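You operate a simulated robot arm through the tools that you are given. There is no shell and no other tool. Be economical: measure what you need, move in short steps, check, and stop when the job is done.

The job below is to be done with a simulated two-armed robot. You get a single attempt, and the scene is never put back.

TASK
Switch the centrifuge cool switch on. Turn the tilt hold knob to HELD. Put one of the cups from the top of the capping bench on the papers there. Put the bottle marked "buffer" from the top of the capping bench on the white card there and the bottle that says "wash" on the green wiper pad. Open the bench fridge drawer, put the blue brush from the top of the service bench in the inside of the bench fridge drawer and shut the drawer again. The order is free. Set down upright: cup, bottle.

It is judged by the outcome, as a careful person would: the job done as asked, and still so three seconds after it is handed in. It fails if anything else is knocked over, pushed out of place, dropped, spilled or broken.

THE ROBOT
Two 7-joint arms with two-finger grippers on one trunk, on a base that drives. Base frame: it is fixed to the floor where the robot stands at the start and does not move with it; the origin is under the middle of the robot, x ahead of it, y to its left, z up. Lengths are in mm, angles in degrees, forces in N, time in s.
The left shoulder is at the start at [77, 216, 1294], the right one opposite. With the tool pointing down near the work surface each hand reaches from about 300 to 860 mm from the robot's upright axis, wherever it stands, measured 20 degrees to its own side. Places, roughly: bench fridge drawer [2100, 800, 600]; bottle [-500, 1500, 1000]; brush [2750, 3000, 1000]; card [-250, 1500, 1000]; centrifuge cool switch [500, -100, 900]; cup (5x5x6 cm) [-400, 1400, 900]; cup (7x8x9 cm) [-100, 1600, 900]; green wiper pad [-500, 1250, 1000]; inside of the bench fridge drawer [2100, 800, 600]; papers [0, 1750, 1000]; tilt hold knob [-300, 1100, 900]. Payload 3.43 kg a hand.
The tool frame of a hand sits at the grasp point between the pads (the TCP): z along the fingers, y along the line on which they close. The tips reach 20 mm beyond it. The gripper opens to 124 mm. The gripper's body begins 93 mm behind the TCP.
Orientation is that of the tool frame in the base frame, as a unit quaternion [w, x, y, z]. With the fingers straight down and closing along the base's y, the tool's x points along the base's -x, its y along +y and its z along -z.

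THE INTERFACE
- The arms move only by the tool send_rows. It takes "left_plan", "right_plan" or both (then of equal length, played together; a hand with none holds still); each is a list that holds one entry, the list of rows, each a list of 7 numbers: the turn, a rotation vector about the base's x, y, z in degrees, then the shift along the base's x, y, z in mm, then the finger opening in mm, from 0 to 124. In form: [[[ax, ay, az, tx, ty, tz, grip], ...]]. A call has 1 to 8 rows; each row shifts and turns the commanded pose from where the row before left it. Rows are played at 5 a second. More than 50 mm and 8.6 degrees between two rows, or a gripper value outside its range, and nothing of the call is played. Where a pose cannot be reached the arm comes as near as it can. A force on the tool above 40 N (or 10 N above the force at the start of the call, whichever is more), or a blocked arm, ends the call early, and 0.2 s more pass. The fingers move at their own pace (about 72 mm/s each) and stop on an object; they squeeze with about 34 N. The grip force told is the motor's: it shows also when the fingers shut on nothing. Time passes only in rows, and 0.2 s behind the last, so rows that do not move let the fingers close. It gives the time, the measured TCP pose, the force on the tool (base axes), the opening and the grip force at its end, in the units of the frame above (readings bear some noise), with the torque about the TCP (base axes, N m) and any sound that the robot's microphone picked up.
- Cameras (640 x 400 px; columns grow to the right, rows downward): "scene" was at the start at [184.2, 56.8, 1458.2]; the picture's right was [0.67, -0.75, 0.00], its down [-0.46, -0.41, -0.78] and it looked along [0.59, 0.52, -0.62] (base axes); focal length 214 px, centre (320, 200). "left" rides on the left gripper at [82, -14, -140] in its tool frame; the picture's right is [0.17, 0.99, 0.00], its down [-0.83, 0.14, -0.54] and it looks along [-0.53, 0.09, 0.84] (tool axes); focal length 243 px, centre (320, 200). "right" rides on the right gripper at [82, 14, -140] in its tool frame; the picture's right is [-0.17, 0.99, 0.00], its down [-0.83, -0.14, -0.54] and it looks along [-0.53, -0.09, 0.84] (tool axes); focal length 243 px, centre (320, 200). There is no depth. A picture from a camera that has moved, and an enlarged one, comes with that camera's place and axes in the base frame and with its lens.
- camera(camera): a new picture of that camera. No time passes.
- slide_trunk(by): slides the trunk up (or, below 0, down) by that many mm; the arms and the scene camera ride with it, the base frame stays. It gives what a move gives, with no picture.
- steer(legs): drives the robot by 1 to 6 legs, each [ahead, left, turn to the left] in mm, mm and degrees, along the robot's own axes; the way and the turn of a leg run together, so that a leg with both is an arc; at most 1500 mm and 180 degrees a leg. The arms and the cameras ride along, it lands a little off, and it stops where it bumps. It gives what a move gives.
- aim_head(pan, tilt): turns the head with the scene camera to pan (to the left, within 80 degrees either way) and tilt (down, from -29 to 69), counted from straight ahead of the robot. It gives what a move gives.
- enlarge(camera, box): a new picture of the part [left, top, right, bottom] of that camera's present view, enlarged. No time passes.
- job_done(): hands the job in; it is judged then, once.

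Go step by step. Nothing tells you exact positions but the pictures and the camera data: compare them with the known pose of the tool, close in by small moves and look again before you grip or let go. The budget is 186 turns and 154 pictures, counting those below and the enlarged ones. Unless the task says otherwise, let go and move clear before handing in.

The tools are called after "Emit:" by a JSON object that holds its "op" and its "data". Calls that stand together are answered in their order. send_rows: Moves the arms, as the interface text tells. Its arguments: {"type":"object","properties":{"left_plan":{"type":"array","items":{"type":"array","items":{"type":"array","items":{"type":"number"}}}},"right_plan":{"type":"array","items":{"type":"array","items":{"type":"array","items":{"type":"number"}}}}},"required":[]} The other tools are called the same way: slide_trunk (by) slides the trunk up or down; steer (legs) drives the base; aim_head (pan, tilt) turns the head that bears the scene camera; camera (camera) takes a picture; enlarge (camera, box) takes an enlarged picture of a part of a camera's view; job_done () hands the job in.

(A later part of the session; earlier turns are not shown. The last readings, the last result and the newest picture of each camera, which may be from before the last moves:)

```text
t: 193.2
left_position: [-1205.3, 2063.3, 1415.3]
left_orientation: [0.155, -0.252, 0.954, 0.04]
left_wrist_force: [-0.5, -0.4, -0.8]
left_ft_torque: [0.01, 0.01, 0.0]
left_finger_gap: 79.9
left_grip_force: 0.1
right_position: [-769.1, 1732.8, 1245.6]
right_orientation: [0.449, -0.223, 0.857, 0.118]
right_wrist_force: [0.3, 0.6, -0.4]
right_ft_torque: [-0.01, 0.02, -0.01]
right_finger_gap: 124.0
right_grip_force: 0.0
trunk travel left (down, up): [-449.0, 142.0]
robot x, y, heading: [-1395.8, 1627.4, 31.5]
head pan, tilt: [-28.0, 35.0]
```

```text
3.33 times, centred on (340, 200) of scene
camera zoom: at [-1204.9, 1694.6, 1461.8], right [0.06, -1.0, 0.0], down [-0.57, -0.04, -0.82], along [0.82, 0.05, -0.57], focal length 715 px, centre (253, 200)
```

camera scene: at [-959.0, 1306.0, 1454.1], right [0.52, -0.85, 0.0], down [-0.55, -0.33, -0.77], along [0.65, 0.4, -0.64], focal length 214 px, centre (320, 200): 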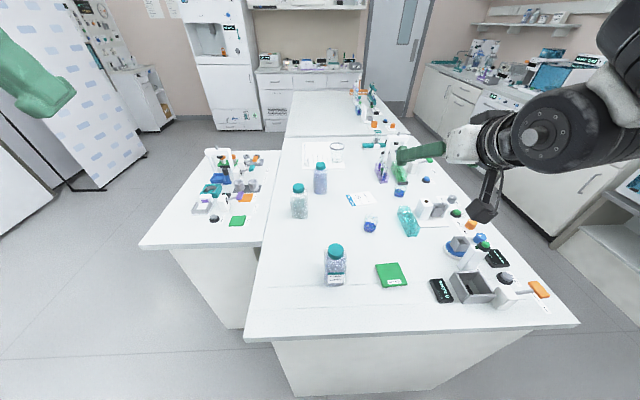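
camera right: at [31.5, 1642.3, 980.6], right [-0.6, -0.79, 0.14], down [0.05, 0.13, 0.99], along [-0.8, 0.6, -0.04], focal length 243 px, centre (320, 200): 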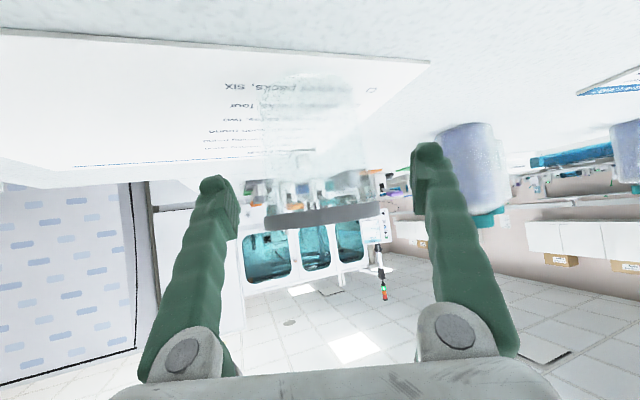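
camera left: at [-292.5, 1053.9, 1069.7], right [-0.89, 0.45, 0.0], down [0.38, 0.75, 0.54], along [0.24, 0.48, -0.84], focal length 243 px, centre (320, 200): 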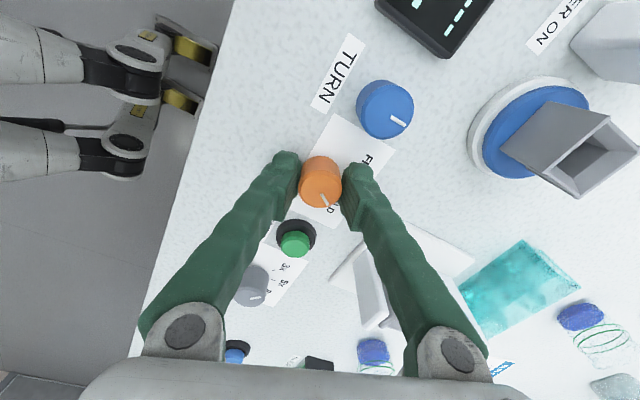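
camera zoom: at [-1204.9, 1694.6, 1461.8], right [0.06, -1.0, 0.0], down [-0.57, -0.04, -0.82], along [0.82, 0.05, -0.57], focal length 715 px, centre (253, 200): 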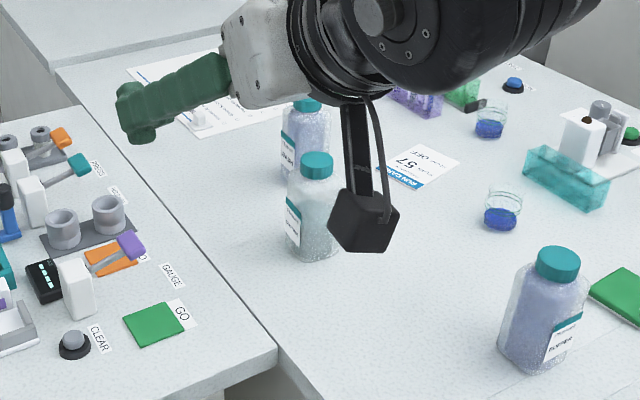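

Emit:
{"op": "enlarge", "data": {"camera": "scene", "box": [320, 165, 360, 225]}}

```text
6.67 times, centred on (340, 195) of scene
camera zoom: at [-1204.9, 1694.6, 1461.8], right [0.06, -1.0, 0.0], down [-0.57, -0.04, -0.82], along [0.82, 0.05, -0.57], focal length 1430 px, centre (187, 233)
```

zoom: 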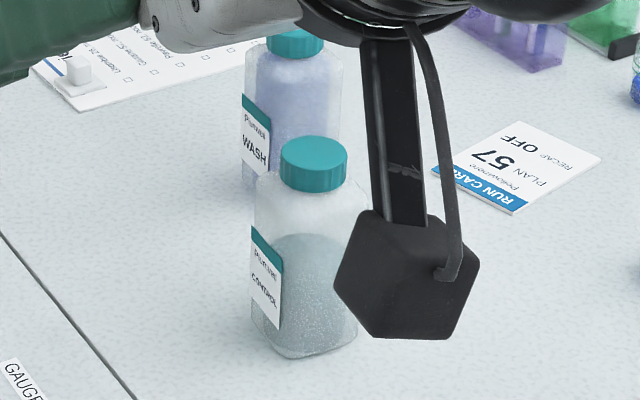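

The far bluish bottle is WASH, the middle one CONTROL, and the nearest is BUFFER. I drive back so the right arm can pick the buffer bottle, heading 20° left of the bench axis.

Emit:
{"op": "steer", "data": {"legs": [[-41, -559, 0], [0, 0, 22]]}}

Emit:
{"op": "aim_head", "data": {"pan": 0, "tilt": 50}}

Emit:
{"op": "camera", "data": {"camera": "scene"}}

```text
t: 203.0
left_position: [-1105.7, 1579.6, 1415.2]
left_orientation: [0.144, -0.427, 0.89, 0.07]
left_wrist_force: [0.4, 0.2, -0.2]
left_ft_torque: [0.03, 0.02, -0.05]
left_finger_gap: 80.0
left_grip_force: 0.0
right_position: [-579.9, 1432.4, 1244.2]
right_orientation: [0.419, -0.38, 0.799, 0.2]
right_wrist_force: [0.8, -0.4, -0.4]
right_ft_torque: [0.0, 0.02, 0.03]
right_finger_gap: 124.1
right_grip_force: 0.0
trunk travel left (down, up): [-449.0, 142.0]
robot x, y, heading: [-1120.8, 1098.8, 53.2]
head pan, tilt: [-28.0, 35.0]
```

```text
t: 204.0
left_position: [-1107.7, 1580.1, 1415.2]
left_orientation: [0.145, -0.427, 0.89, 0.069]
left_wrist_force: [-0.6, 1.1, -0.2]
left_ft_torque: [0.0, 0.0, -0.03]
left_finger_gap: 80.2
left_grip_force: 0.0
right_position: [-579.8, 1432.3, 1245.2]
right_orientation: [0.419, -0.381, 0.799, 0.201]
right_wrist_force: [-0.6, -0.1, 0.5]
right_ft_torque: [0.01, 0.02, -0.02]
right_finger_gap: 124.2
right_grip_force: 0.0
trunk travel left (down, up): [-449.0, 142.0]
robot x, y, heading: [-1124.8, 1102.7, 53.2]
head pan, tilt: [0.0, 50.0]
```

```text
41 pictures are left
camera scene: at [-1004.7, 1260.5, 1440.1], right [0.8, -0.6, 0.0], down [-0.46, -0.61, -0.64], along [0.39, 0.51, -0.77], focal length 214 px, centre (320, 200)
```

scene: 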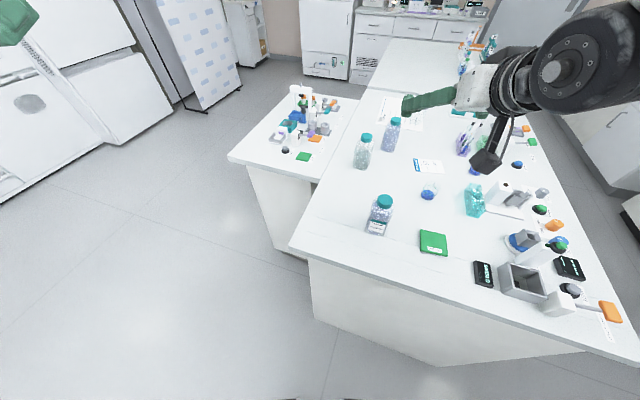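

Buffer stands near (-669, 1422), cap top ~1042. I bring the hand above it.

Emit:
{"op": "send_rows", "data": {"right_plan": [[[0, 0, 0, -22, -2.5, -41, 124], [0, 0, 0, -22, -2.5, -41, 124], [0, 0, 0, -22, -2.5, -41, 124], [0, 0, 0, -23, -2.5, -40, 124]]]}}

Emit:
{"op": "camera", "data": {"camera": "right"}}

```text
t: 205.0
left_position: [-1110.5, 1582.3, 1414.5]
left_orientation: [0.144, -0.427, 0.89, 0.069]
left_wrist_force: [-0.5, -0.4, -0.1]
left_ft_torque: [-0.06, -0.05, -0.02]
left_finger_gap: 80.1
left_grip_force: 0.2
right_position: [-668.6, 1433.3, 1083.6]
right_orientation: [0.419, -0.381, 0.8, 0.199]
right_wrist_force: [-0.7, -0.1, -0.1]
right_ft_torque: [0.0, -0.01, -0.05]
right_finger_gap: 123.9
right_grip_force: 0.1
right hand out of reach, approached as far as the arm can: row 3
trunk travel left (down, up): [-449.0, 142.0]
robot x, y, heading: [-1123.0, 1101.1, 53.3]
head pan, tilt: [0.0, 50.0]
```

```text
40 pictures are left
camera right: at [-781.6, 1316.2, 1095.5], right [-0.71, 0.69, 0.14], down [0.13, -0.07, 0.99], along [0.7, 0.72, -0.04], focal length 243 px, centre (320, 200)
```

right: 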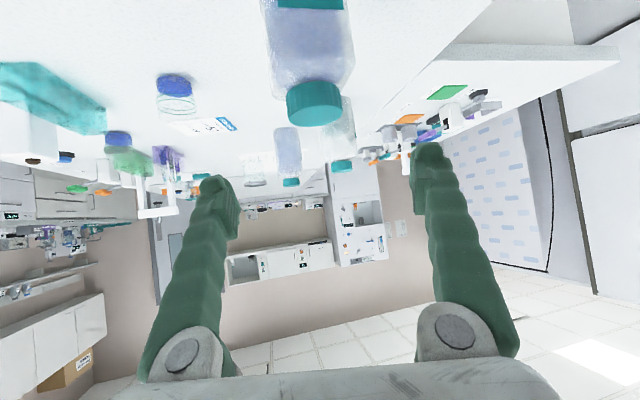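

Emit:
{"op": "send_rows", "data": {"right_plan": [[[0, 0, 0, -7, -9, -40, 124], [0, 0, 0, 0, 0, -35, 124], [0, 0, 0, 0, 0, -20, 124]]]}}

Emit:
{"op": "camera", "data": {"camera": "right"}}

```text
t: 205.5
left_position: [-1105.7, 1581.0, 1414.5]
left_orientation: [0.143, -0.427, 0.89, 0.068]
left_wrist_force: [0.5, 0.0, 0.6]
left_ft_torque: [-0.02, 0.03, 0.01]
left_finger_gap: 80.2
left_grip_force: 0.0
right_position: [-615.5, 1409.6, 1047.1]
right_orientation: [0.417, -0.278, 0.84, 0.209]
right_wrist_force: [0.6, 0.3, 0.3]
right_ft_torque: [0.01, 0.03, -0.02]
right_finger_gap: 124.0
right_grip_force: 0.0
trunk travel left (down, up): [-449.0, 142.0]
robot x, y, heading: [-1122.8, 1102.2, 53.0]
head pan, tilt: [0.0, 50.0]
stopped in row 2 (right hand): the arm was blocked; the commanded pose is now the measured one
```

```text
39 pictures are left
camera right: at [-748.1, 1314.6, 1060.5], right [-0.55, 0.8, 0.25], down [0.19, -0.18, 0.97], along [0.81, 0.58, -0.05], focal length 243 px, centre (320, 200)
```

right: 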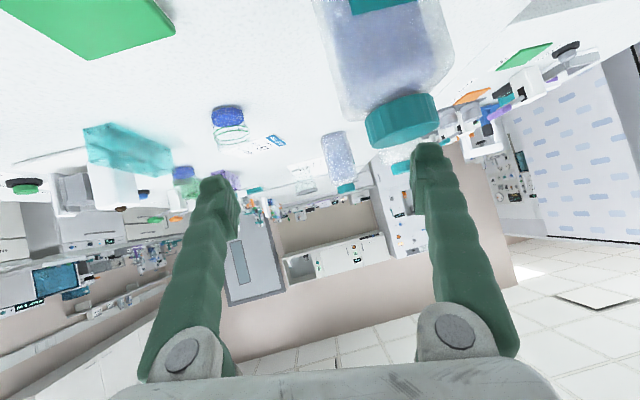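

The arm is too folded at this distance. I lift, restore the orientation, and back the robot off 90 mm.

Emit:
{"op": "send_rows", "data": {"right_plan": [[[0, 0, 0, 0, 0, 40, 124], [-2.4, -2.5, 5.4, -10, 10, 25, 124], [-2.3, -2.4, 5.4, -10, 10, 15, 124]]]}}

Emit:
{"op": "steer", "data": {"legs": [[-90, 0, 0]]}}

Emit:
{"op": "camera", "data": {"camera": "right"}}

```text
t: 206.3
left_position: [-1106.8, 1578.1, 1415.9]
left_orientation: [0.144, -0.427, 0.89, 0.07]
left_wrist_force: [-0.2, -0.1, 1.0]
left_ft_torque: [0.01, 0.07, -0.01]
left_finger_gap: 80.1
left_grip_force: 0.0
right_position: [-639.5, 1430.9, 1127.8]
right_orientation: [0.419, -0.383, 0.798, 0.202]
right_wrist_force: [1.2, -0.7, -1.0]
right_ft_torque: [0.01, 0.0, 0.04]
right_finger_gap: 124.1
right_grip_force: 0.0
trunk travel left (down, up): [-449.0, 142.0]
robot x, y, heading: [-1125.5, 1104.7, 53.0]
head pan, tilt: [0.0, 50.0]
```

```text
t: 207.5
left_position: [-1160.5, 1507.9, 1415.1]
left_orientation: [0.144, -0.427, 0.89, 0.068]
left_wrist_force: [0.6, 0.0, 0.0]
left_ft_torque: [0.01, 0.02, 0.03]
left_finger_gap: 80.0
left_grip_force: 0.0
right_position: [-693.0, 1359.4, 1128.1]
right_orientation: [0.418, -0.382, 0.799, 0.2]
right_wrist_force: [-0.1, -0.6, 0.6]
right_ft_torque: [-0.01, 0.0, 0.01]
right_finger_gap: 124.0
right_grip_force: 0.1
trunk travel left (down, up): [-449.0, 142.0]
robot x, y, heading: [-1179.1, 1031.7, 53.2]
head pan, tilt: [0.0, 50.0]
```

```text
38 pictures are left
camera right: at [-805.2, 1242.7, 1140.0], right [-0.71, 0.69, 0.14], down [0.13, -0.07, 0.99], along [0.69, 0.72, -0.04], focal length 243 px, centre (320, 200)
```

right: 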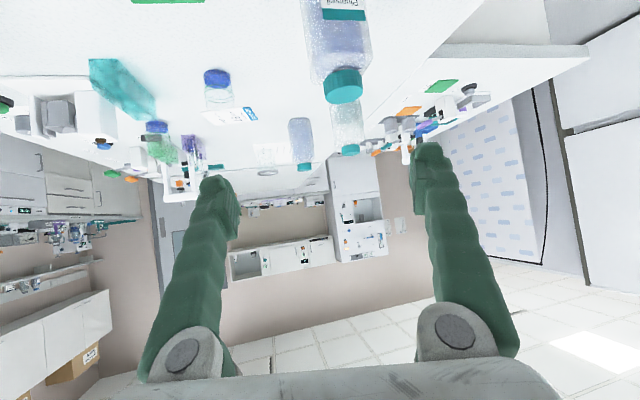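

Emit:
{"op": "send_rows", "data": {"right_plan": [[[0, 0, 0, 4, 18, -10, 124], [0, 0, 0, 4, 18, -15, 124], [0, 0, 0, 4, 18, -15, 124], [0, 0, 0, 4, 15, -5, 124]]]}}

Emit:
{"op": "camera", "data": {"camera": "right"}}

```text
t: 208.5
left_position: [-1161.7, 1508.3, 1414.5]
left_orientation: [0.143, -0.428, 0.89, 0.069]
left_wrist_force: [-0.5, 0.5, 0.1]
left_ft_torque: [-0.03, 0.02, 0.02]
left_finger_gap: 80.2
left_grip_force: 0.1
right_position: [-677.5, 1429.7, 1083.8]
right_orientation: [0.42, -0.381, 0.799, 0.201]
right_wrist_force: [-0.5, 0.8, -0.2]
right_ft_torque: [0.0, 0.02, 0.01]
right_finger_gap: 123.9
right_grip_force: 0.0
trunk travel left (down, up): [-449.0, 142.0]
robot x, y, heading: [-1175.7, 1032.9, 53.2]
head pan, tilt: [0.0, 50.0]
```

```text
37 pictures are left
camera right: at [-789.9, 1311.7, 1095.6], right [-0.71, 0.69, 0.14], down [0.13, -0.07, 0.99], along [0.69, 0.72, -0.04], focal length 243 px, centre (320, 200)
```

right: 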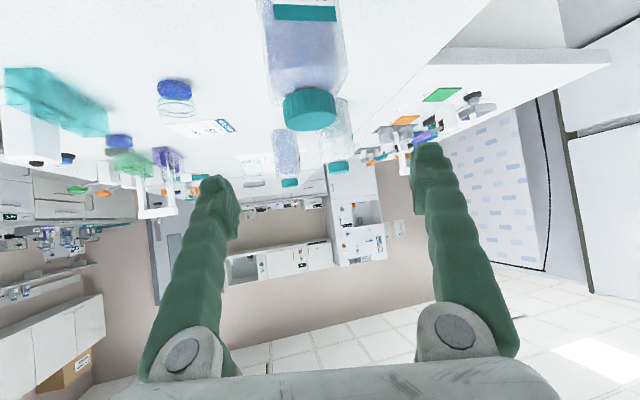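

Emit:
{"op": "send_rows", "data": {"right_plan": [[[0, 0, 0, 3, -2, -35, 124], [0, 0, 0, 2, -2, -35, 124], [0, 0, 0, 0, 0, -28, 124]]]}}

Emit:
{"op": "camera", "data": {"camera": "right"}}

```text
t: 209.3
left_position: [-1161.5, 1507.2, 1415.2]
left_orientation: [0.144, -0.427, 0.89, 0.069]
left_wrist_force: [-0.1, -0.9, -1.5]
left_ft_torque: [0.0, -0.01, -0.02]
left_finger_gap: 80.0
left_grip_force: 0.0
right_position: [-671.7, 1422.2, 986.2]
right_orientation: [0.419, -0.381, 0.799, 0.2]
right_wrist_force: [0.2, 1.2, -0.4]
right_ft_torque: [0.01, -0.03, 0.02]
right_finger_gap: 124.1
right_grip_force: 0.1
trunk travel left (down, up): [-449.0, 142.0]
robot x, y, heading: [-1176.0, 1030.9, 53.2]
head pan, tilt: [0.0, 50.0]
```

```text
36 pictures are left
camera right: at [-785.0, 1305.1, 997.9], right [-0.71, 0.69, 0.14], down [0.13, -0.07, 0.99], along [0.69, 0.72, -0.04], focal length 243 px, centre (320, 200)
```

right: 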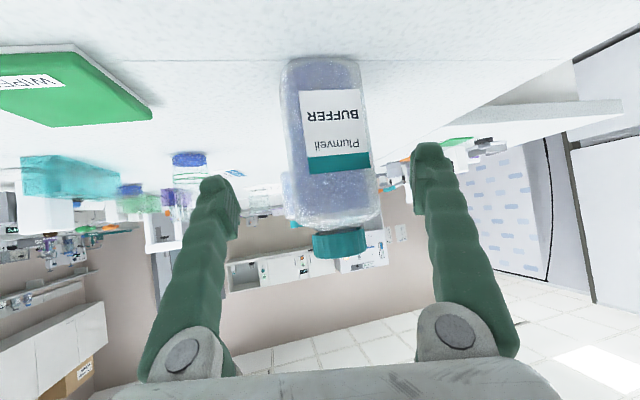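

The bottle faces the hand squarely. I move ~13 mm forward and close.

Emit:
{"op": "send_rows", "data": {"right_plan": [[[0, 0, 0, 8, 10, 0, 124], [0, 0, 0, 0, 0, 0, 90], [0, 0, 0, 0, 0, 0, 60], [0, 0, 0, 0, 0, 0, 30], [0, 0, 0, 0, 0, 0, 30]]]}}

```text
t: 210.5
left_position: [-1161.8, 1506.9, 1414.1]
left_orientation: [0.144, -0.427, 0.89, 0.069]
left_wrist_force: [-0.3, -0.2, -0.3]
left_ft_torque: [0.02, 0.03, 0.02]
left_finger_gap: 79.7
left_grip_force: 0.0
right_position: [-663.7, 1433.3, 985.7]
right_orientation: [0.419, -0.382, 0.799, 0.202]
right_wrist_force: [-1.4, 0.2, 0.5]
right_ft_torque: [-0.02, 0.03, -0.02]
right_finger_gap: 61.8
right_grip_force: 34.1
trunk travel left (down, up): [-449.0, 142.0]
robot x, y, heading: [-1179.9, 1027.2, 53.4]
head pan, tilt: [0.0, 50.0]
```

Emit:
{"op": "send_rows", "data": {"right_plan": [[[0, 0, 0, 0, 0, 20, 30], [0, 0, 0, 0, 0, 30, 30], [0, 0, 0, 0, 0, 35, 30]]]}}

Emit:
{"op": "camera", "data": {"camera": "right"}}

```text
t: 211.3
left_position: [-1162.2, 1505.6, 1415.2]
left_orientation: [0.145, -0.427, 0.89, 0.068]
left_wrist_force: [0.2, -0.3, -0.1]
left_ft_torque: [0.05, 0.02, 0.01]
left_finger_gap: 80.0
left_grip_force: 0.0
right_position: [-662.9, 1432.0, 1070.6]
right_orientation: [0.419, -0.382, 0.799, 0.201]
right_wrist_force: [-0.7, 0.5, -2.0]
right_ft_torque: [-0.01, -0.02, 0.01]
right_finger_gap: 61.7
right_grip_force: 33.8
trunk travel left (down, up): [-449.0, 142.0]
robot x, y, heading: [-1175.2, 1031.3, 53.3]
head pan, tilt: [0.0, 50.0]
```

```text
35 pictures are left
camera right: at [-775.3, 1315.0, 1081.7], right [-0.71, 0.69, 0.14], down [0.13, -0.07, 0.99], along [0.69, 0.72, -0.04], focal length 243 px, centre (320, 200)
```

right: 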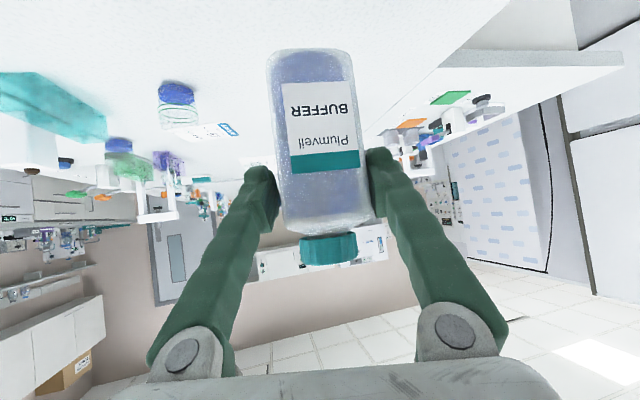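

The bottle is secure and upright. I drive so the card comes within reach, bottle bottom ~85 mm above the table.

Emit:
{"op": "steer", "data": {"legs": [[0, -245, 0], [235, 0, 0]]}}

Emit:
{"op": "camera", "data": {"camera": "scene"}}

```text
t: 216.5
left_position: [-859.8, 1490.9, 1413.0]
left_orientation: [0.142, -0.426, 0.891, 0.068]
left_wrist_force: [0.6, 1.2, -0.4]
left_ft_torque: [-0.05, 0.08, -0.02]
left_finger_gap: 80.1
left_grip_force: 0.0
right_position: [-362.5, 1415.0, 1066.9]
right_orientation: [0.418, -0.381, 0.8, 0.2]
right_wrist_force: [-0.1, 0.4, -2.8]
right_ft_torque: [-0.02, 0.05, -0.01]
right_finger_gap: 55.5
right_grip_force: 34.4
trunk travel left (down, up): [-449.0, 142.0]
robot x, y, heading: [-879.4, 1011.4, 53.1]
head pan, tilt: [0.0, 50.0]
stopped in leg 2: the robot was blocked; the commanded pose is now the measured one
```

```text
34 pictures are left
camera scene: at [-758.4, 1172.4, 1438.9], right [0.8, -0.6, 0.0], down [-0.46, -0.61, -0.64], along [0.38, 0.51, -0.77], focal length 214 px, centre (320, 200)
```

scene: 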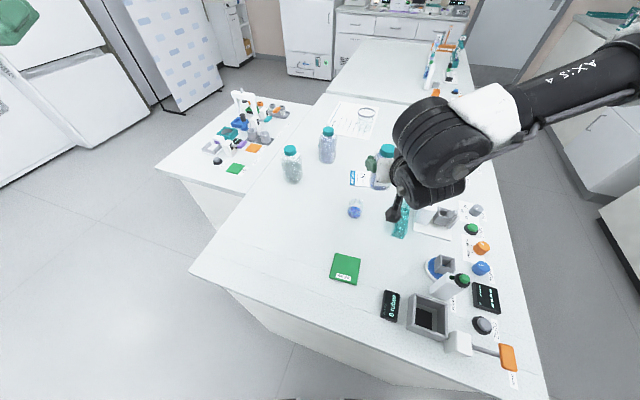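

The drive was blocked early and the grip gap changed; I check what touched.

Emit:
{"op": "enlarge", "data": {"camera": "scene", "box": [310, 110, 470, 250]}}

Emit:
{"op": "camera", "data": {"camera": "right"}}

```text
2.86 times, centred on (390, 180) of scene
camera zoom: at [-758.4, 1172.4, 1438.9], right [0.8, -0.6, 0.0], down [-0.46, -0.61, -0.64], along [0.38, 0.51, -0.77], focal length 613 px, centre (120, 257)
```

zoom: 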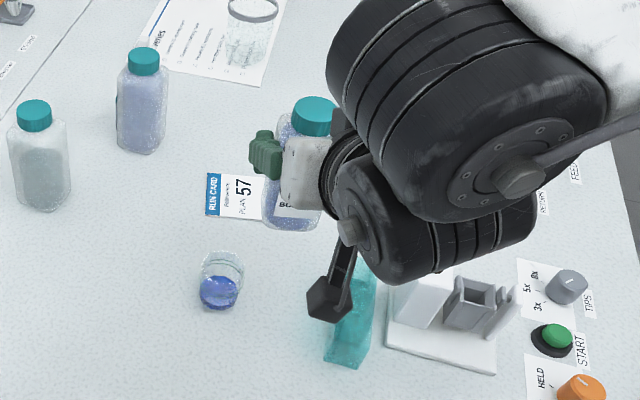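

```text
32 pictures are left
camera right: at [-475.7, 1298.7, 1079.1], right [-0.71, 0.69, 0.14], down [0.13, -0.07, 0.99], along [0.7, 0.72, -0.04], focal length 243 px, centre (320, 200)
```

right: 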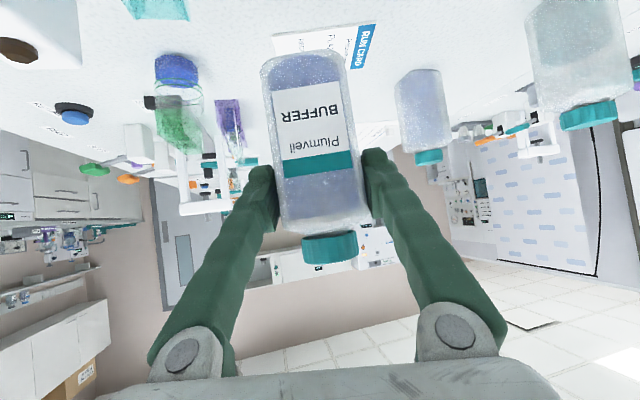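

Nothing on the bench is disturbed. I look down to see what blocks the base.

Emit:
{"op": "aim_head", "data": {"pan": 0, "tilt": 69}}

Emit:
{"op": "camera", "data": {"camera": "scene"}}

```text
t: 217.3
left_position: [-866.3, 1484.7, 1415.7]
left_orientation: [0.146, -0.426, 0.89, 0.07]
left_wrist_force: [-0.3, 0.2, 0.1]
left_ft_torque: [0.03, -0.03, -0.01]
left_finger_gap: 79.9
left_grip_force: 0.1
right_position: [-367.3, 1411.0, 1070.9]
right_orientation: [0.42, -0.381, 0.799, 0.202]
right_wrist_force: [-0.7, 0.1, -2.6]
right_ft_torque: [0.02, 0.02, 0.01]
right_finger_gap: 55.7
right_grip_force: 33.8
trunk travel left (down, up): [-449.0, 142.0]
robot x, y, heading: [-883.0, 1012.2, 52.9]
head pan, tilt: [0.0, 68.8]
```

```text
31 pictures are left
camera scene: at [-776.7, 1149.6, 1418.2], right [0.8, -0.6, 0.0], down [-0.56, -0.74, -0.36], along [0.22, 0.29, -0.93], focal length 214 px, centre (320, 200)
```

scene: 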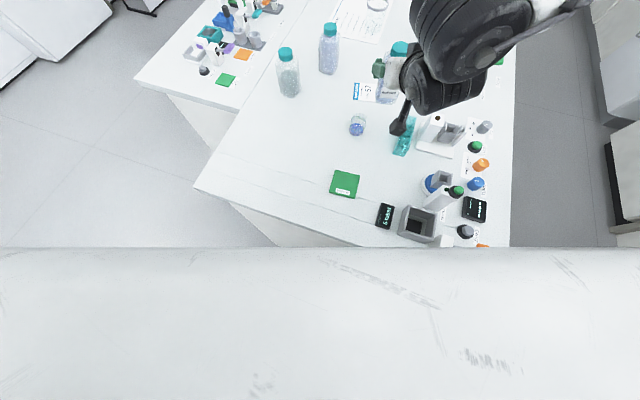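

The wide chest is what meets the bench edge when turned. I retract and raise the hand slightly, back off, shift left, square up to the bench and approach again.

Emit:
{"op": "send_rows", "data": {"right_plan": [[[0, 0, 0, -12, -16, 15, 30], [0, 0, 0, -12, -16, 15, 30]]]}}

Emit:
{"op": "steer", "data": {"legs": [[-60, 0, 0], [0, 275, 0], [0, 0, -19.5]]}}

```text
t: 217.9
left_position: [-868.0, 1485.7, 1416.3]
left_orientation: [0.145, -0.426, 0.89, 0.07]
left_wrist_force: [0.0, 0.0, -0.8]
left_ft_torque: [0.05, -0.04, 0.03]
left_finger_gap: 79.7
left_grip_force: 0.1
right_position: [-392.0, 1379.6, 1102.5]
right_orientation: [0.42, -0.381, 0.798, 0.203]
right_wrist_force: [0.3, 1.0, -2.2]
right_ft_torque: [-0.02, 0.01, -0.04]
right_finger_gap: 55.4
right_grip_force: 33.9
trunk travel left (down, up): [-449.0, 142.0]
robot x, y, heading: [-881.0, 1010.1, 53.3]
head pan, tilt: [0.0, 68.8]
```

```text
t: 224.2
left_position: [-957.0, 1567.2, 1417.3]
left_orientation: [0.155, -0.266, 0.95, 0.044]
left_wrist_force: [0.0, 0.6, 0.5]
left_ft_torque: [0.01, -0.01, 0.0]
left_finger_gap: 79.7
left_grip_force: 0.2
right_position: [-546.7, 1306.5, 1103.2]
right_orientation: [0.448, -0.238, 0.852, 0.127]
right_wrist_force: [0.1, -0.2, -3.2]
right_ft_torque: [0.0, 0.01, -0.04]
right_finger_gap: 55.2
right_grip_force: 33.8
trunk travel left (down, up): [-449.0, 142.0]
robot x, y, heading: [-1136.6, 1126.3, 33.5]
head pan, tilt: [0.0, 68.8]
```

Emit:
{"op": "send_rows", "data": {"right_plan": [[[0, 0, -7.5, 0, 0, 0, 30], [0, 0, -7.5, 0, 0, 0, 30]]]}}

Emit:
{"op": "steer", "data": {"legs": [[235, 25, 0]]}}

Emit:
{"op": "aim_head", "data": {"pan": 0, "tilt": 55}}

Emit:
{"op": "camera", "data": {"camera": "scene"}}

```text
t: 224.8
left_position: [-957.3, 1568.1, 1415.8]
left_orientation: [0.155, -0.266, 0.951, 0.043]
left_wrist_force: [0.4, 1.0, 0.5]
left_ft_torque: [-0.02, 0.0, -0.02]
left_finger_gap: 80.2
left_grip_force: 0.1
right_position: [-547.1, 1308.4, 1102.4]
right_orientation: [0.462, -0.123, 0.876, 0.066]
right_wrist_force: [0.1, -0.4, -2.0]
right_ft_torque: [-0.01, 0.0, -0.02]
right_finger_gap: 55.1
right_grip_force: 34.2
trunk travel left (down, up): [-449.0, 142.0]
robot x, y, heading: [-1134.2, 1124.7, 33.7]
head pan, tilt: [0.0, 68.8]
```

```text
t: 226.4
left_position: [-835.0, 1665.1, 1413.5]
left_orientation: [0.152, -0.265, 0.951, 0.042]
left_wrist_force: [0.9, 0.7, 0.1]
left_ft_torque: [-0.08, 0.07, -0.01]
left_finger_gap: 79.7
left_grip_force: 0.0
right_position: [-428.1, 1401.8, 1098.0]
right_orientation: [0.459, -0.122, 0.878, 0.064]
right_wrist_force: [0.6, -0.2, -3.7]
right_ft_torque: [-0.04, -0.02, -0.08]
right_finger_gap: 55.2
right_grip_force: 33.6
trunk travel left (down, up): [-449.0, 142.0]
robot x, y, heading: [-1022.9, 1220.5, 33.2]
head pan, tilt: [0.0, 68.8]
stopped in leg 1: the robot was blocked; the commanded pose is now the measured one
```

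```text
t: 227.1
left_position: [-841.1, 1659.3, 1415.3]
left_orientation: [0.154, -0.263, 0.951, 0.043]
left_wrist_force: [-0.3, -0.1, -0.1]
left_ft_torque: [0.0, -0.05, 0.02]
left_finger_gap: 79.9
left_grip_force: 0.0
right_position: [-432.1, 1397.7, 1100.6]
right_orientation: [0.462, -0.121, 0.876, 0.066]
right_wrist_force: [-0.4, -0.4, -2.2]
right_ft_torque: [0.01, 0.02, 0.0]
right_finger_gap: 55.2
right_grip_force: 34.4
trunk travel left (down, up): [-449.0, 142.0]
robot x, y, heading: [-1023.9, 1220.3, 33.0]
head pan, tilt: [0.0, 55.0]
```

```text
30 pictures are left
camera scene: at [-858.7, 1322.5, 1433.4], right [0.54, -0.84, 0.0], down [-0.69, -0.45, -0.57], along [0.48, 0.31, -0.82], focal length 214 px, centre (320, 200)
```

scene: 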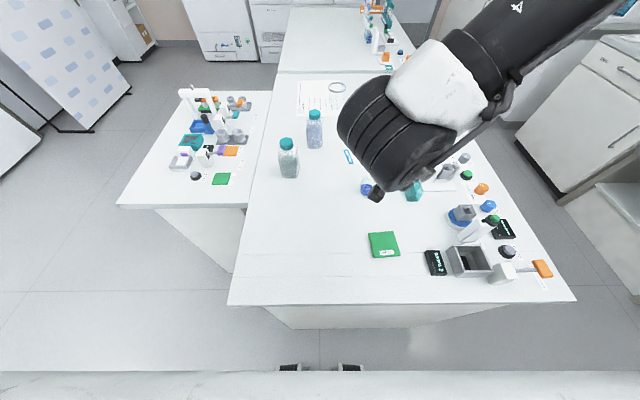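

The west side panel is flush, so the card is only reachable from the front. I carry the buffer bottle round to the front side, hand kept off the bench on the way.

Emit:
{"op": "steer", "data": {"legs": [[-430, 0, 0], [0, -1230, 0], [0, 0, 90.4]]}}

```text
t: 251.3
left_position: [-1176.4, 153.9, 1415.4]
left_orientation: [-0.077, 0.866, -0.474, -0.141]
left_wrist_force: [0.3, -0.6, 1.1]
left_ft_torque: [-0.01, -0.02, -0.03]
left_finger_gap: 80.0
left_grip_force: 0.1
right_position: [-925.7, 570.9, 1101.5]
right_orientation: [-0.275, 0.712, -0.525, -0.377]
right_wrist_force: [0.8, -0.8, -2.4]
right_ft_torque: [-0.02, 0.03, -0.02]
right_finger_gap: 55.0
right_grip_force: 34.7
trunk travel left (down, up): [-449.0, 142.0]
robot x, y, heading: [-733.5, -13.2, 124.7]
head pan, tilt: [0.0, 55.0]
```

Emit:
{"op": "steer", "data": {"legs": [[-40, -1040, 0]]}}

Emit:
{"op": "camera", "data": {"camera": "scene"}}

```text
t: 265.3
left_position: [-297.1, 704.5, 1414.9]
left_orientation: [-0.079, 0.861, -0.483, -0.139]
left_wrist_force: [-0.4, -0.5, 0.5]
left_ft_torque: [0.02, -0.02, -0.01]
left_finger_gap: 79.9
left_grip_force: 0.1
right_position: [-37.8, 1115.9, 1101.2]
right_orientation: [-0.278, 0.707, -0.532, -0.374]
right_wrist_force: [-0.5, 0.0, -2.5]
right_ft_torque: [-0.01, -0.01, -0.01]
right_finger_gap: 54.8
right_grip_force: 33.8
trunk travel left (down, up): [-449.0, 142.0]
robot x, y, heading: [140.8, 527.1, 123.3]
head pan, tilt: [0.0, 55.0]
```

```text
29 pictures are left
camera scene: at [41.2, 687.3, 1433.5], right [0.84, 0.55, 0.0], down [0.45, -0.68, -0.57], along [-0.31, 0.48, -0.82], focal length 214 px, centre (320, 200)
```

scene: 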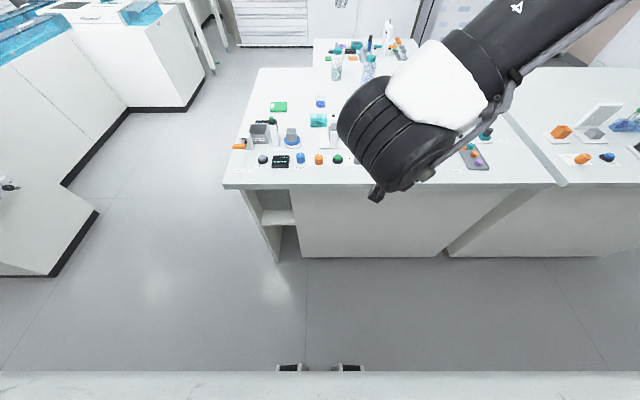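

Emit:
{"op": "steer", "data": {"legs": [[412, 0, 0]]}}

Emit:
{"op": "aim_head", "data": {"pan": 5, "tilt": 58}}

Emit:
{"op": "camera", "data": {"camera": "right"}}

```text
t: 268.4
left_position: [-528.2, 1052.3, 1415.3]
left_orientation: [-0.079, 0.862, -0.481, -0.141]
left_wrist_force: [-0.7, 0.8, 0.4]
left_ft_torque: [-0.02, 0.0, -0.01]
left_finger_gap: 80.3
left_grip_force: 0.1
right_position: [-272.4, 1463.6, 1102.2]
right_orientation: [-0.277, 0.709, -0.529, -0.375]
right_wrist_force: [-0.1, -0.2, -2.6]
right_ft_torque: [-0.03, 0.0, -0.01]
right_finger_gap: 55.0
right_grip_force: 33.8
trunk travel left (down, up): [-449.0, 142.0]
robot x, y, heading: [-86.7, 879.4, 123.6]
head pan, tilt: [0.0, 55.0]
```

```text
t: 269.0
left_position: [-530.8, 1052.0, 1416.9]
left_orientation: [-0.078, 0.862, -0.481, -0.14]
left_wrist_force: [-0.9, 0.8, 0.1]
left_ft_torque: [-0.02, 0.01, -0.02]
left_finger_gap: 80.1
left_grip_force: 0.1
right_position: [-272.5, 1466.3, 1100.7]
right_orientation: [-0.277, 0.709, -0.529, -0.375]
right_wrist_force: [-0.8, -0.1, -1.6]
right_ft_torque: [-0.07, -0.01, 0.02]
right_finger_gap: 54.9
right_grip_force: 34.1
trunk travel left (down, up): [-449.0, 142.0]
robot x, y, heading: [-86.5, 877.4, 123.9]
head pan, tilt: [5.0, 58.0]
```

```text
28 pictures are left
camera right: at [-240.5, 1306.5, 1113.2], right [-0.97, -0.19, 0.14], down [0.13, 0.07, 0.99], along [-0.2, 0.98, -0.04], focal length 243 px, centre (320, 200)
```

right: 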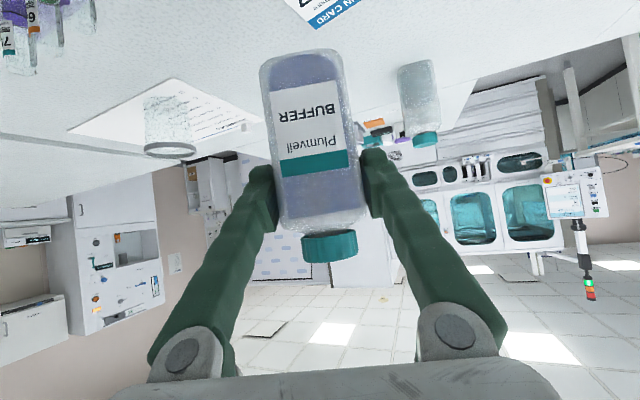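

The bottle is upright in the hand. I lower and extend toward the card centre (-304, 1509).

Emit:
{"op": "send_rows", "data": {"right_plan": [[[0, 0, 0, -8, 10, -25, 30], [0, 0, 0, -8, 11, -25, 30], [0, 0, 0, -8, 11, -22, 30], [0, 0, 0, -8, 11, -15, 30]]]}}

Emit:
{"op": "camera", "data": {"camera": "right"}}

Emit:
{"op": "enlarge", "data": {"camera": "scene", "box": [240, 60, 440, 220]}}

```text
t: 270.0
left_position: [-530.3, 1053.5, 1416.7]
left_orientation: [-0.078, 0.862, -0.481, -0.14]
left_wrist_force: [0.0, -0.4, -0.4]
left_ft_torque: [-0.01, 0.01, 0.0]
left_finger_gap: 80.0
left_grip_force: 0.0
right_position: [-305.9, 1509.3, 1017.0]
right_orientation: [-0.277, 0.709, -0.529, -0.374]
right_wrist_force: [1.3, 0.2, -2.4]
right_ft_torque: [-0.01, -0.03, -0.01]
right_finger_gap: 54.9
right_grip_force: 34.0
trunk travel left (down, up): [-449.0, 142.0]
robot x, y, heading: [-87.3, 878.5, 123.6]
head pan, tilt: [5.0, 58.0]
```

```text
27 pictures are left
camera right: at [-272.7, 1350.5, 1028.7], right [-0.97, -0.19, 0.14], down [0.13, 0.07, 0.99], along [-0.2, 0.98, -0.04], focal length 243 px, centre (320, 200)
```

right: 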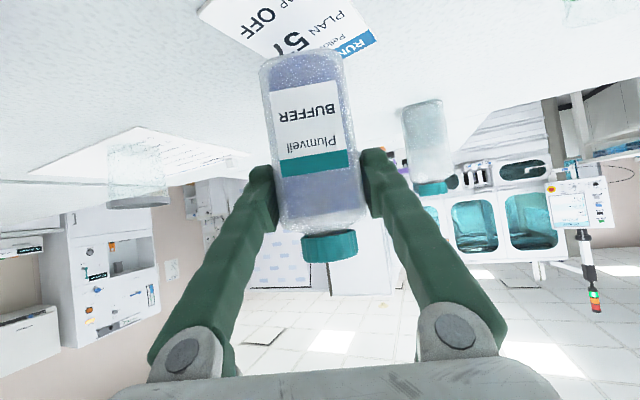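

```text
2.50 times, centred on (340, 140) of scene
camera zoom: at [-194.8, 1031.5, 1429.7], right [0.78, 0.62, 0.0], down [0.53, -0.66, -0.53], along [-0.33, 0.41, -0.85], focal length 536 px, centre (270, 350)
```

zoom: 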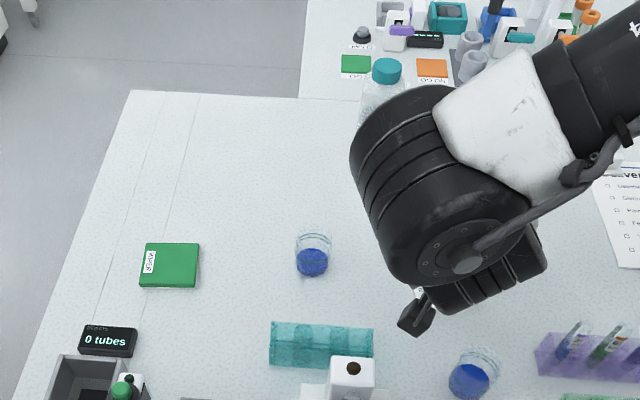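

Over the card centre. I lower in small steps until contact.

Emit:
{"op": "send_rows", "data": {"right_plan": [[[0, 0, 0, 0, 0, -18, 30], [0, 0, 0, 0, 0, -6, 30], [0, 0, 0, 0, 0, -4, 30], [0, 0, 0, 0, 0, -3, 30]]]}}

```text
t: 271.0
left_position: [-528.4, 1051.7, 1416.9]
left_orientation: [-0.08, 0.862, -0.481, -0.142]
left_wrist_force: [-0.1, 0.0, -0.9]
left_ft_torque: [-0.01, 0.03, 0.0]
left_finger_gap: 80.2
left_grip_force: 0.2
right_position: [-305.0, 1508.9, 989.6]
right_orientation: [-0.279, 0.707, -0.528, -0.378]
right_wrist_force: [-0.6, 3.2, 18.3]
right_ft_torque: [0.34, 0.2, 0.0]
right_finger_gap: 55.3
right_grip_force: 34.0
trunk travel left (down, up): [-449.0, 142.0]
robot x, y, heading: [-87.8, 877.2, 123.5]
head pan, tilt: [5.0, 58.0]
```

Contact. I release and withdraw upward.

Emit:
{"op": "send_rows", "data": {"right_plan": [[[0, 0, 0, 0, 0, 3, 58], [0, 0, 0, 0, 0, 0, 80], [0, 0, 0, 0, 0, 0, 110], [0, 0, 0, 2, -2, 30, 110], [0, 0, 0, 4, -6, 40, 110], [0, 0, 0, 10, -15, 40, 110]]]}}

Emit:
{"op": "camera", "data": {"camera": "right"}}

```text
t: 272.4
left_position: [-528.6, 1051.3, 1416.6]
left_orientation: [-0.079, 0.862, -0.481, -0.141]
left_wrist_force: [0.7, -1.2, -0.1]
left_ft_torque: [0.02, 0.02, 0.0]
left_finger_gap: 79.9
left_grip_force: 0.1
right_position: [-285.3, 1483.9, 1095.5]
right_orientation: [-0.277, 0.709, -0.529, -0.375]
right_wrist_force: [-0.1, -0.3, -0.5]
right_ft_torque: [0.01, 0.0, 0.03]
right_finger_gap: 110.0
right_grip_force: 0.0
trunk travel left (down, up): [-449.0, 142.0]
robot x, y, heading: [-90.0, 881.8, 123.7]
head pan, tilt: [5.0, 58.0]
```

```text
25 pictures are left
camera right: at [-252.6, 1324.9, 1107.7], right [-0.97, -0.19, 0.14], down [0.13, 0.06, 0.99], along [-0.2, 0.98, -0.04], focal length 243 px, centre (320, 200)
```

right: 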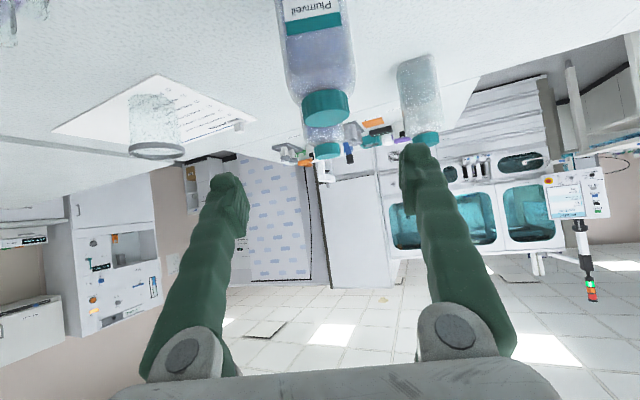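

Buffer stands on the card. For the wash bottle I use a flatter hand (pitch ~67°) coming from the right, so I raise the trunk, move right and turn ~19° left.

Emit:
{"op": "slide_trunk", "data": {"by": 60}}

Emit:
{"op": "steer", "data": {"legs": [[-60, 0, 0], [0, -275, 0], [0, 0, 19.5]]}}

Emit:
{"op": "send_rows", "data": {"right_plan": [[[0, 0, 7.5, 0, 0, 0, 110], [0, 0, 7.5, 0, 0, 0, 110]]]}}

```text
t: 273.4
left_position: [-530.7, 1053.5, 1475.7]
left_orientation: [-0.078, 0.862, -0.481, -0.141]
left_wrist_force: [-0.1, -0.5, 0.9]
left_ft_torque: [-0.02, -0.02, 0.01]
left_finger_gap: 79.8
left_grip_force: 0.0
right_position: [-289.5, 1485.9, 1154.3]
right_orientation: [-0.277, 0.709, -0.53, -0.373]
right_wrist_force: [0.1, 0.3, -0.4]
right_ft_torque: [0.0, -0.06, 0.0]
right_finger_gap: 110.0
right_grip_force: 0.2
trunk travel left (down, up): [-509.0, 82.0]
robot x, y, heading: [-87.5, 877.6, 123.8]
head pan, tilt: [5.0, 58.0]
```

```text
t: 279.8
left_position: [-293.1, 1001.4, 1477.4]
left_orientation: [-0.054, 0.931, -0.328, -0.151]
left_wrist_force: [0.0, -0.3, 0.5]
left_ft_torque: [-0.02, 0.02, 0.01]
left_finger_gap: 80.0
left_grip_force: 0.1
right_position: [-211.2, 1489.4, 1156.7]
right_orientation: [-0.21, 0.788, -0.402, -0.416]
right_wrist_force: [0.5, -0.3, -0.4]
right_ft_torque: [0.01, 0.0, -0.03]
right_finger_gap: 110.3
right_grip_force: 0.2
trunk travel left (down, up): [-509.0, 82.0]
robot x, y, heading: [179.4, 986.1, 143.1]
head pan, tilt: [5.0, 58.0]
```

```text
t: 280.4
left_position: [-291.3, 1004.9, 1477.3]
left_orientation: [-0.053, 0.931, -0.328, -0.152]
left_wrist_force: [-0.3, -1.4, -0.2]
left_ft_torque: [-0.05, 0.02, 0.02]
left_finger_gap: 79.7
left_grip_force: 0.0
right_position: [-209.9, 1492.6, 1157.7]
right_orientation: [-0.152, 0.834, -0.295, -0.441]
right_wrist_force: [-0.5, 0.1, 0.2]
right_ft_torque: [-0.01, 0.04, 0.04]
right_finger_gap: 110.1
right_grip_force: 0.1
trunk travel left (down, up): [-509.0, 82.0]
robot x, y, heading: [180.5, 988.3, 143.0]
head pan, tilt: [5.0, 58.0]
```

Emit:
{"op": "slide_trunk", "data": {"by": -60}}

Emit:
{"op": "steer", "data": {"legs": [[55, 0, 0]]}}

Emit:
{"op": "send_rows", "data": {"right_plan": [[[3.6, 4.8, 0, 0, 10, 0, 92], [3.6, 4.8, 0, 0, 15, -10, 92], [0, 0, 0, -8, 22, -10, 92], [0, 0, 0, -9, 22, -10, 92]]]}}

Emit:
{"op": "camera", "data": {"camera": "right"}}

```text
t: 281.4
left_position: [-293.9, 1002.1, 1416.6]
left_orientation: [-0.054, 0.931, -0.328, -0.152]
left_wrist_force: [0.6, -0.7, -1.0]
left_ft_torque: [-0.02, 0.02, 0.02]
left_finger_gap: 79.9
left_grip_force: 0.0
right_position: [-211.8, 1490.4, 1097.9]
right_orientation: [-0.154, 0.834, -0.296, -0.44]
right_wrist_force: [0.2, 0.5, 0.3]
right_ft_torque: [-0.01, -0.03, 0.02]
right_finger_gap: 109.9
right_grip_force: 0.1
trunk travel left (down, up): [-449.0, 142.0]
robot x, y, heading: [182.0, 986.9, 143.0]
head pan, tilt: [5.0, 58.0]
```

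```text
t: 282.4
left_position: [-333.2, 1030.9, 1416.8]
left_orientation: [-0.054, 0.931, -0.326, -0.153]
left_wrist_force: [0.4, 1.3, 1.3]
left_ft_torque: [0.01, 0.04, -0.01]
left_finger_gap: 79.9
left_grip_force: 0.1
right_position: [-253.7, 1518.5, 1099.7]
right_orientation: [-0.154, 0.834, -0.295, -0.441]
right_wrist_force: [0.1, 0.0, 0.0]
right_ft_torque: [0.0, -0.01, 0.0]
right_finger_gap: 109.8
right_grip_force: 0.1
trunk travel left (down, up): [-449.0, 142.0]
robot x, y, heading: [141.3, 1016.8, 143.6]
head pan, tilt: [5.0, 58.0]
```

```text
t: 283.4
left_position: [-334.8, 1035.3, 1416.9]
left_orientation: [-0.053, 0.931, -0.326, -0.153]
left_wrist_force: [0.4, 0.0, 0.3]
left_ft_torque: [0.0, 0.05, -0.01]
left_finger_gap: 80.2
left_grip_force: 0.2
right_position: [-272.7, 1593.8, 1068.6]
right_orientation: [-0.179, 0.783, -0.279, -0.526]
right_wrist_force: [-0.4, 0.2, 0.0]
right_ft_torque: [-0.02, -0.02, -0.02]
right_finger_gap: 92.0
right_grip_force: 0.1
trunk travel left (down, up): [-449.0, 142.0]
robot x, y, heading: [140.1, 1016.3, 143.5]
head pan, tilt: [5.0, 58.0]
```

```text
24 pictures are left
camera right: at [-157.1, 1482.5, 1045.4], right [-0.66, -0.73, 0.17], down [0.24, 0.0, 0.97], along [-0.71, 0.68, 0.17], focal length 243 px, centre (320, 200)
```

right: 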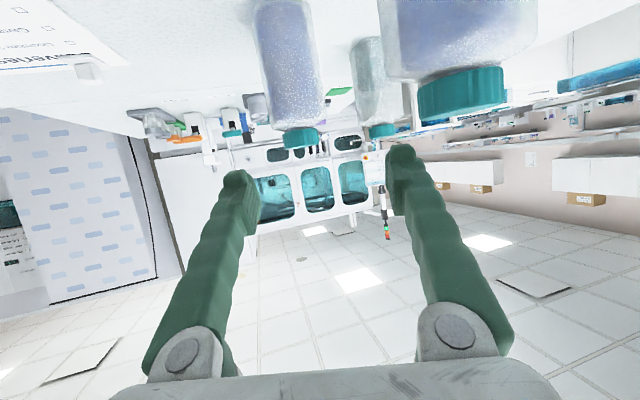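

The wash bottle is in line ahead. I shift ~20 mm right, a little forward, and lower to grip height.

Emit:
{"op": "send_rows", "data": {"right_plan": [[[0, 0, 0, 11, 15, -8, 96], [0, 0, 0, -12, 9, -20, 96], [0, 0, 0, 0, 0, -28, 96], [0, 0, 0, 0, 0, -22, 96]]]}}

Emit:
{"op": "camera", "data": {"camera": "right"}}

```text
t: 284.4
left_position: [-336.6, 1035.3, 1416.9]
left_orientation: [-0.053, 0.931, -0.327, -0.151]
left_wrist_force: [-0.1, -0.5, 0.4]
left_ft_torque: [-0.04, -0.01, 0.02]
left_finger_gap: 80.0
left_grip_force: 0.1
right_position: [-273.2, 1609.7, 990.6]
right_orientation: [-0.181, 0.783, -0.28, -0.526]
right_wrist_force: [0.0, 0.7, -1.2]
right_ft_torque: [0.04, 0.02, 0.05]
right_finger_gap: 95.9
right_grip_force: 0.1
right hand out of reach, approached as far as the arm can: row 4
trunk travel left (down, up): [-449.0, 142.0]
robot x, y, heading: [136.4, 1021.1, 143.3]
head pan, tilt: [5.0, 58.0]
```

```text
23 pictures are left
camera right: at [-156.6, 1498.4, 968.1], right [-0.67, -0.73, 0.16], down [0.24, 0.0, 0.97], along [-0.71, 0.69, 0.17], focal length 243 px, centre (320, 200)
```

right: 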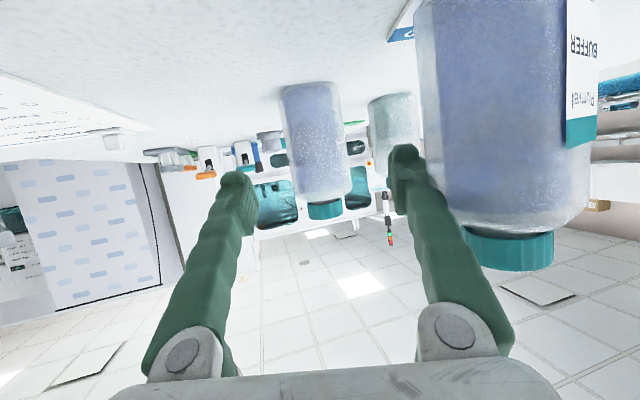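

Emit:
{"op": "send_rows", "data": {"right_plan": [[[0, 0, 0, -20, 15, 0, 96], [0, 0, 0, -20, 15, 0, 96], [0, 0, 0, -20, 15, 0, 96]]]}}

```text
t: 285.2
left_position: [-336.3, 1032.5, 1416.1]
left_orientation: [-0.054, 0.931, -0.327, -0.152]
left_wrist_force: [-0.3, 0.6, 1.6]
left_ft_torque: [-0.02, -0.01, 0.0]
left_finger_gap: 79.9
left_grip_force: 0.1
right_position: [-331.5, 1610.9, 1001.3]
right_orientation: [-0.182, 0.783, -0.281, -0.525]
right_wrist_force: [0.2, 1.4, 0.7]
right_ft_torque: [0.04, -0.03, -0.03]
right_finger_gap: 95.9
right_grip_force: 0.1
right hand out of reach, approached as far as the arm can: row 1, 2, 3
trunk travel left (down, up): [-449.0, 142.0]
robot x, y, heading: [138.6, 1018.3, 143.4]
head pan, tilt: [5.0, 58.0]
```

The reach ended ~35 mm short and the hand slid left, so I come back right, flatten the pitch to ~75°, and use the trunk and base for the rest.

Emit:
{"op": "send_rows", "data": {"right_plan": [[[0, 0, 0, 20, 26, 0, 96], [4.8, 6.4, 0, 10, -4, 20, 96], [0, 0, 0, 0, 0, 22, 96]]]}}

Emit:
{"op": "slide_trunk", "data": {"by": -45}}

Emit:
{"op": "camera", "data": {"camera": "right"}}

```text
t: 286.0
left_position: [-337.0, 1032.4, 1417.0]
left_orientation: [-0.054, 0.931, -0.327, -0.153]
left_wrist_force: [-0.4, -0.7, 0.7]
left_ft_torque: [0.04, 0.0, 0.02]
left_finger_gap: 80.0
left_grip_force: 0.0
right_position: [-298.5, 1610.4, 1046.6]
right_orientation: [-0.197, 0.744, -0.265, -0.58]
right_wrist_force: [-0.1, -0.8, -0.4]
right_ft_torque: [-0.03, -0.01, 0.01]
right_finger_gap: 96.1
right_grip_force: 0.0
right hand out of reach, approached as far as the arm can: row 1
trunk travel left (down, up): [-449.0, 142.0]
robot x, y, heading: [135.3, 1018.7, 143.0]
head pan, tilt: [5.0, 58.0]
```

```text
t: 286.9
left_position: [-336.6, 1033.9, 1370.7]
left_orientation: [-0.055, 0.931, -0.327, -0.152]
left_wrist_force: [0.1, -0.5, -0.2]
left_ft_torque: [0.01, -0.01, -0.01]
left_finger_gap: 80.1
left_grip_force: 0.1
right_position: [-300.5, 1610.0, 1002.0]
right_orientation: [-0.197, 0.744, -0.266, -0.581]
right_wrist_force: [1.0, 0.4, -0.2]
right_ft_torque: [-0.02, -0.02, 0.0]
right_finger_gap: 95.9
right_grip_force: 0.1
trunk travel left (down, up): [-404.0, 187.0]
robot x, y, heading: [141.1, 1018.0, 143.3]
head pan, tilt: [5.0, 58.0]
```

```text
22 pictures are left
camera right: at [-186.8, 1500.7, 957.9], right [-0.65, -0.74, 0.18], down [0.34, -0.08, 0.94], along [-0.68, 0.66, 0.3], focal length 243 px, centre (320, 200)
```

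right: 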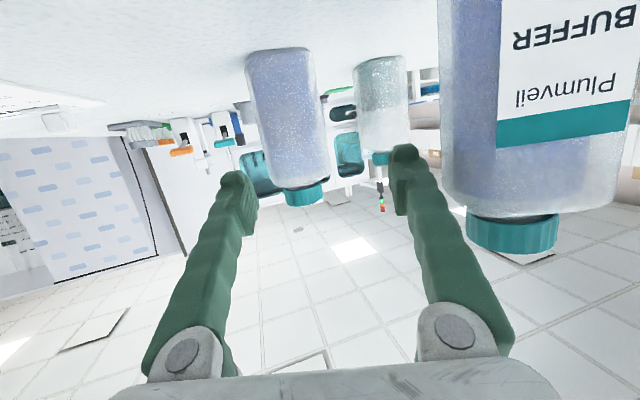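

Emit:
{"op": "send_rows", "data": {"right_plan": [[[0, 0, 0, 15, 20, 0, 96], [0, 0, 0, -16, 12, -5, 96], [0, 0, 0, -16, 12, -5, 96]]]}}

Emit:
{"op": "camera", "data": {"camera": "right"}}

```text
t: 287.7
left_position: [-338.8, 1031.8, 1372.3]
left_orientation: [-0.054, 0.931, -0.326, -0.152]
left_wrist_force: [-0.6, -0.7, -0.1]
left_ft_torque: [0.02, -0.01, -0.01]
left_finger_gap: 79.8
left_grip_force: 0.1
right_position: [-301.3, 1632.2, 1012.9]
right_orientation: [-0.199, 0.744, -0.267, -0.58]
right_wrist_force: [-0.9, -0.7, 0.0]
right_ft_torque: [0.02, -0.02, -0.01]
right_finger_gap: 95.9
right_grip_force: 0.0
right hand out of reach, approached as far as the arm can: row 2, 3
trunk travel left (down, up): [-404.0, 187.0]
robot x, y, heading: [138.3, 1022.0, 143.4]
head pan, tilt: [5.0, 58.0]
```

```text
21 pictures are left
camera right: at [-189.6, 1523.3, 968.6], right [-0.65, -0.74, 0.17], down [0.34, -0.08, 0.94], along [-0.68, 0.67, 0.3], focal length 243 px, centre (320, 200)
```

right: 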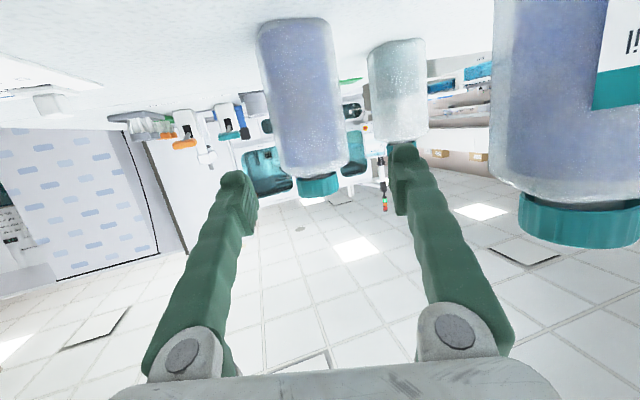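

Only ~40 mm short now. I use the base for the last bit: forward and slightly right.

Emit:
{"op": "steer", "data": {"legs": [[30, -14, 0]]}}

Emit:
{"op": "camera", "data": {"camera": "right"}}

```text
t: 288.6
left_position: [-347.3, 1050.7, 1371.2]
left_orientation: [-0.053, 0.931, -0.327, -0.152]
left_wrist_force: [-0.2, 0.6, -0.6]
left_ft_torque: [-0.03, -0.01, 0.0]
left_finger_gap: 79.7
left_grip_force: 0.1
right_position: [-310.1, 1650.5, 1011.2]
right_orientation: [-0.2, 0.743, -0.269, -0.579]
right_wrist_force: [-0.8, 0.2, -0.6]
right_ft_torque: [-0.02, 0.0, 0.02]
right_finger_gap: 96.2
right_grip_force: 0.0
trunk travel left (down, up): [-404.0, 187.0]
robot x, y, heading: [128.7, 1034.2, 143.4]
head pan, tilt: [5.0, 58.0]
stopped in leg 1: the robot was blocked; the commanded pose is now the measured one
```

```text
20 pictures are left
camera right: at [-198.9, 1540.8, 967.4], right [-0.65, -0.74, 0.18], down [0.34, -0.08, 0.94], along [-0.68, 0.67, 0.3], focal length 243 px, centre (320, 200)
```

right: 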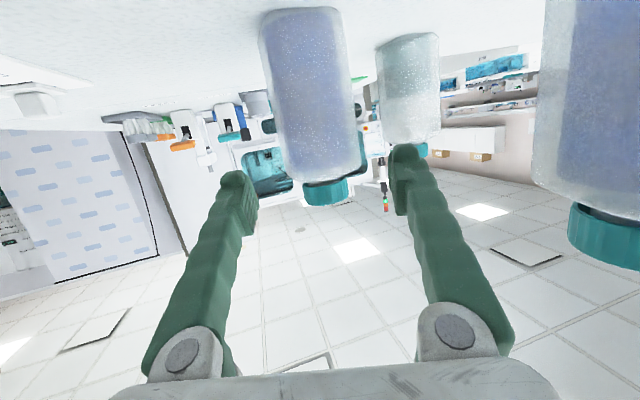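

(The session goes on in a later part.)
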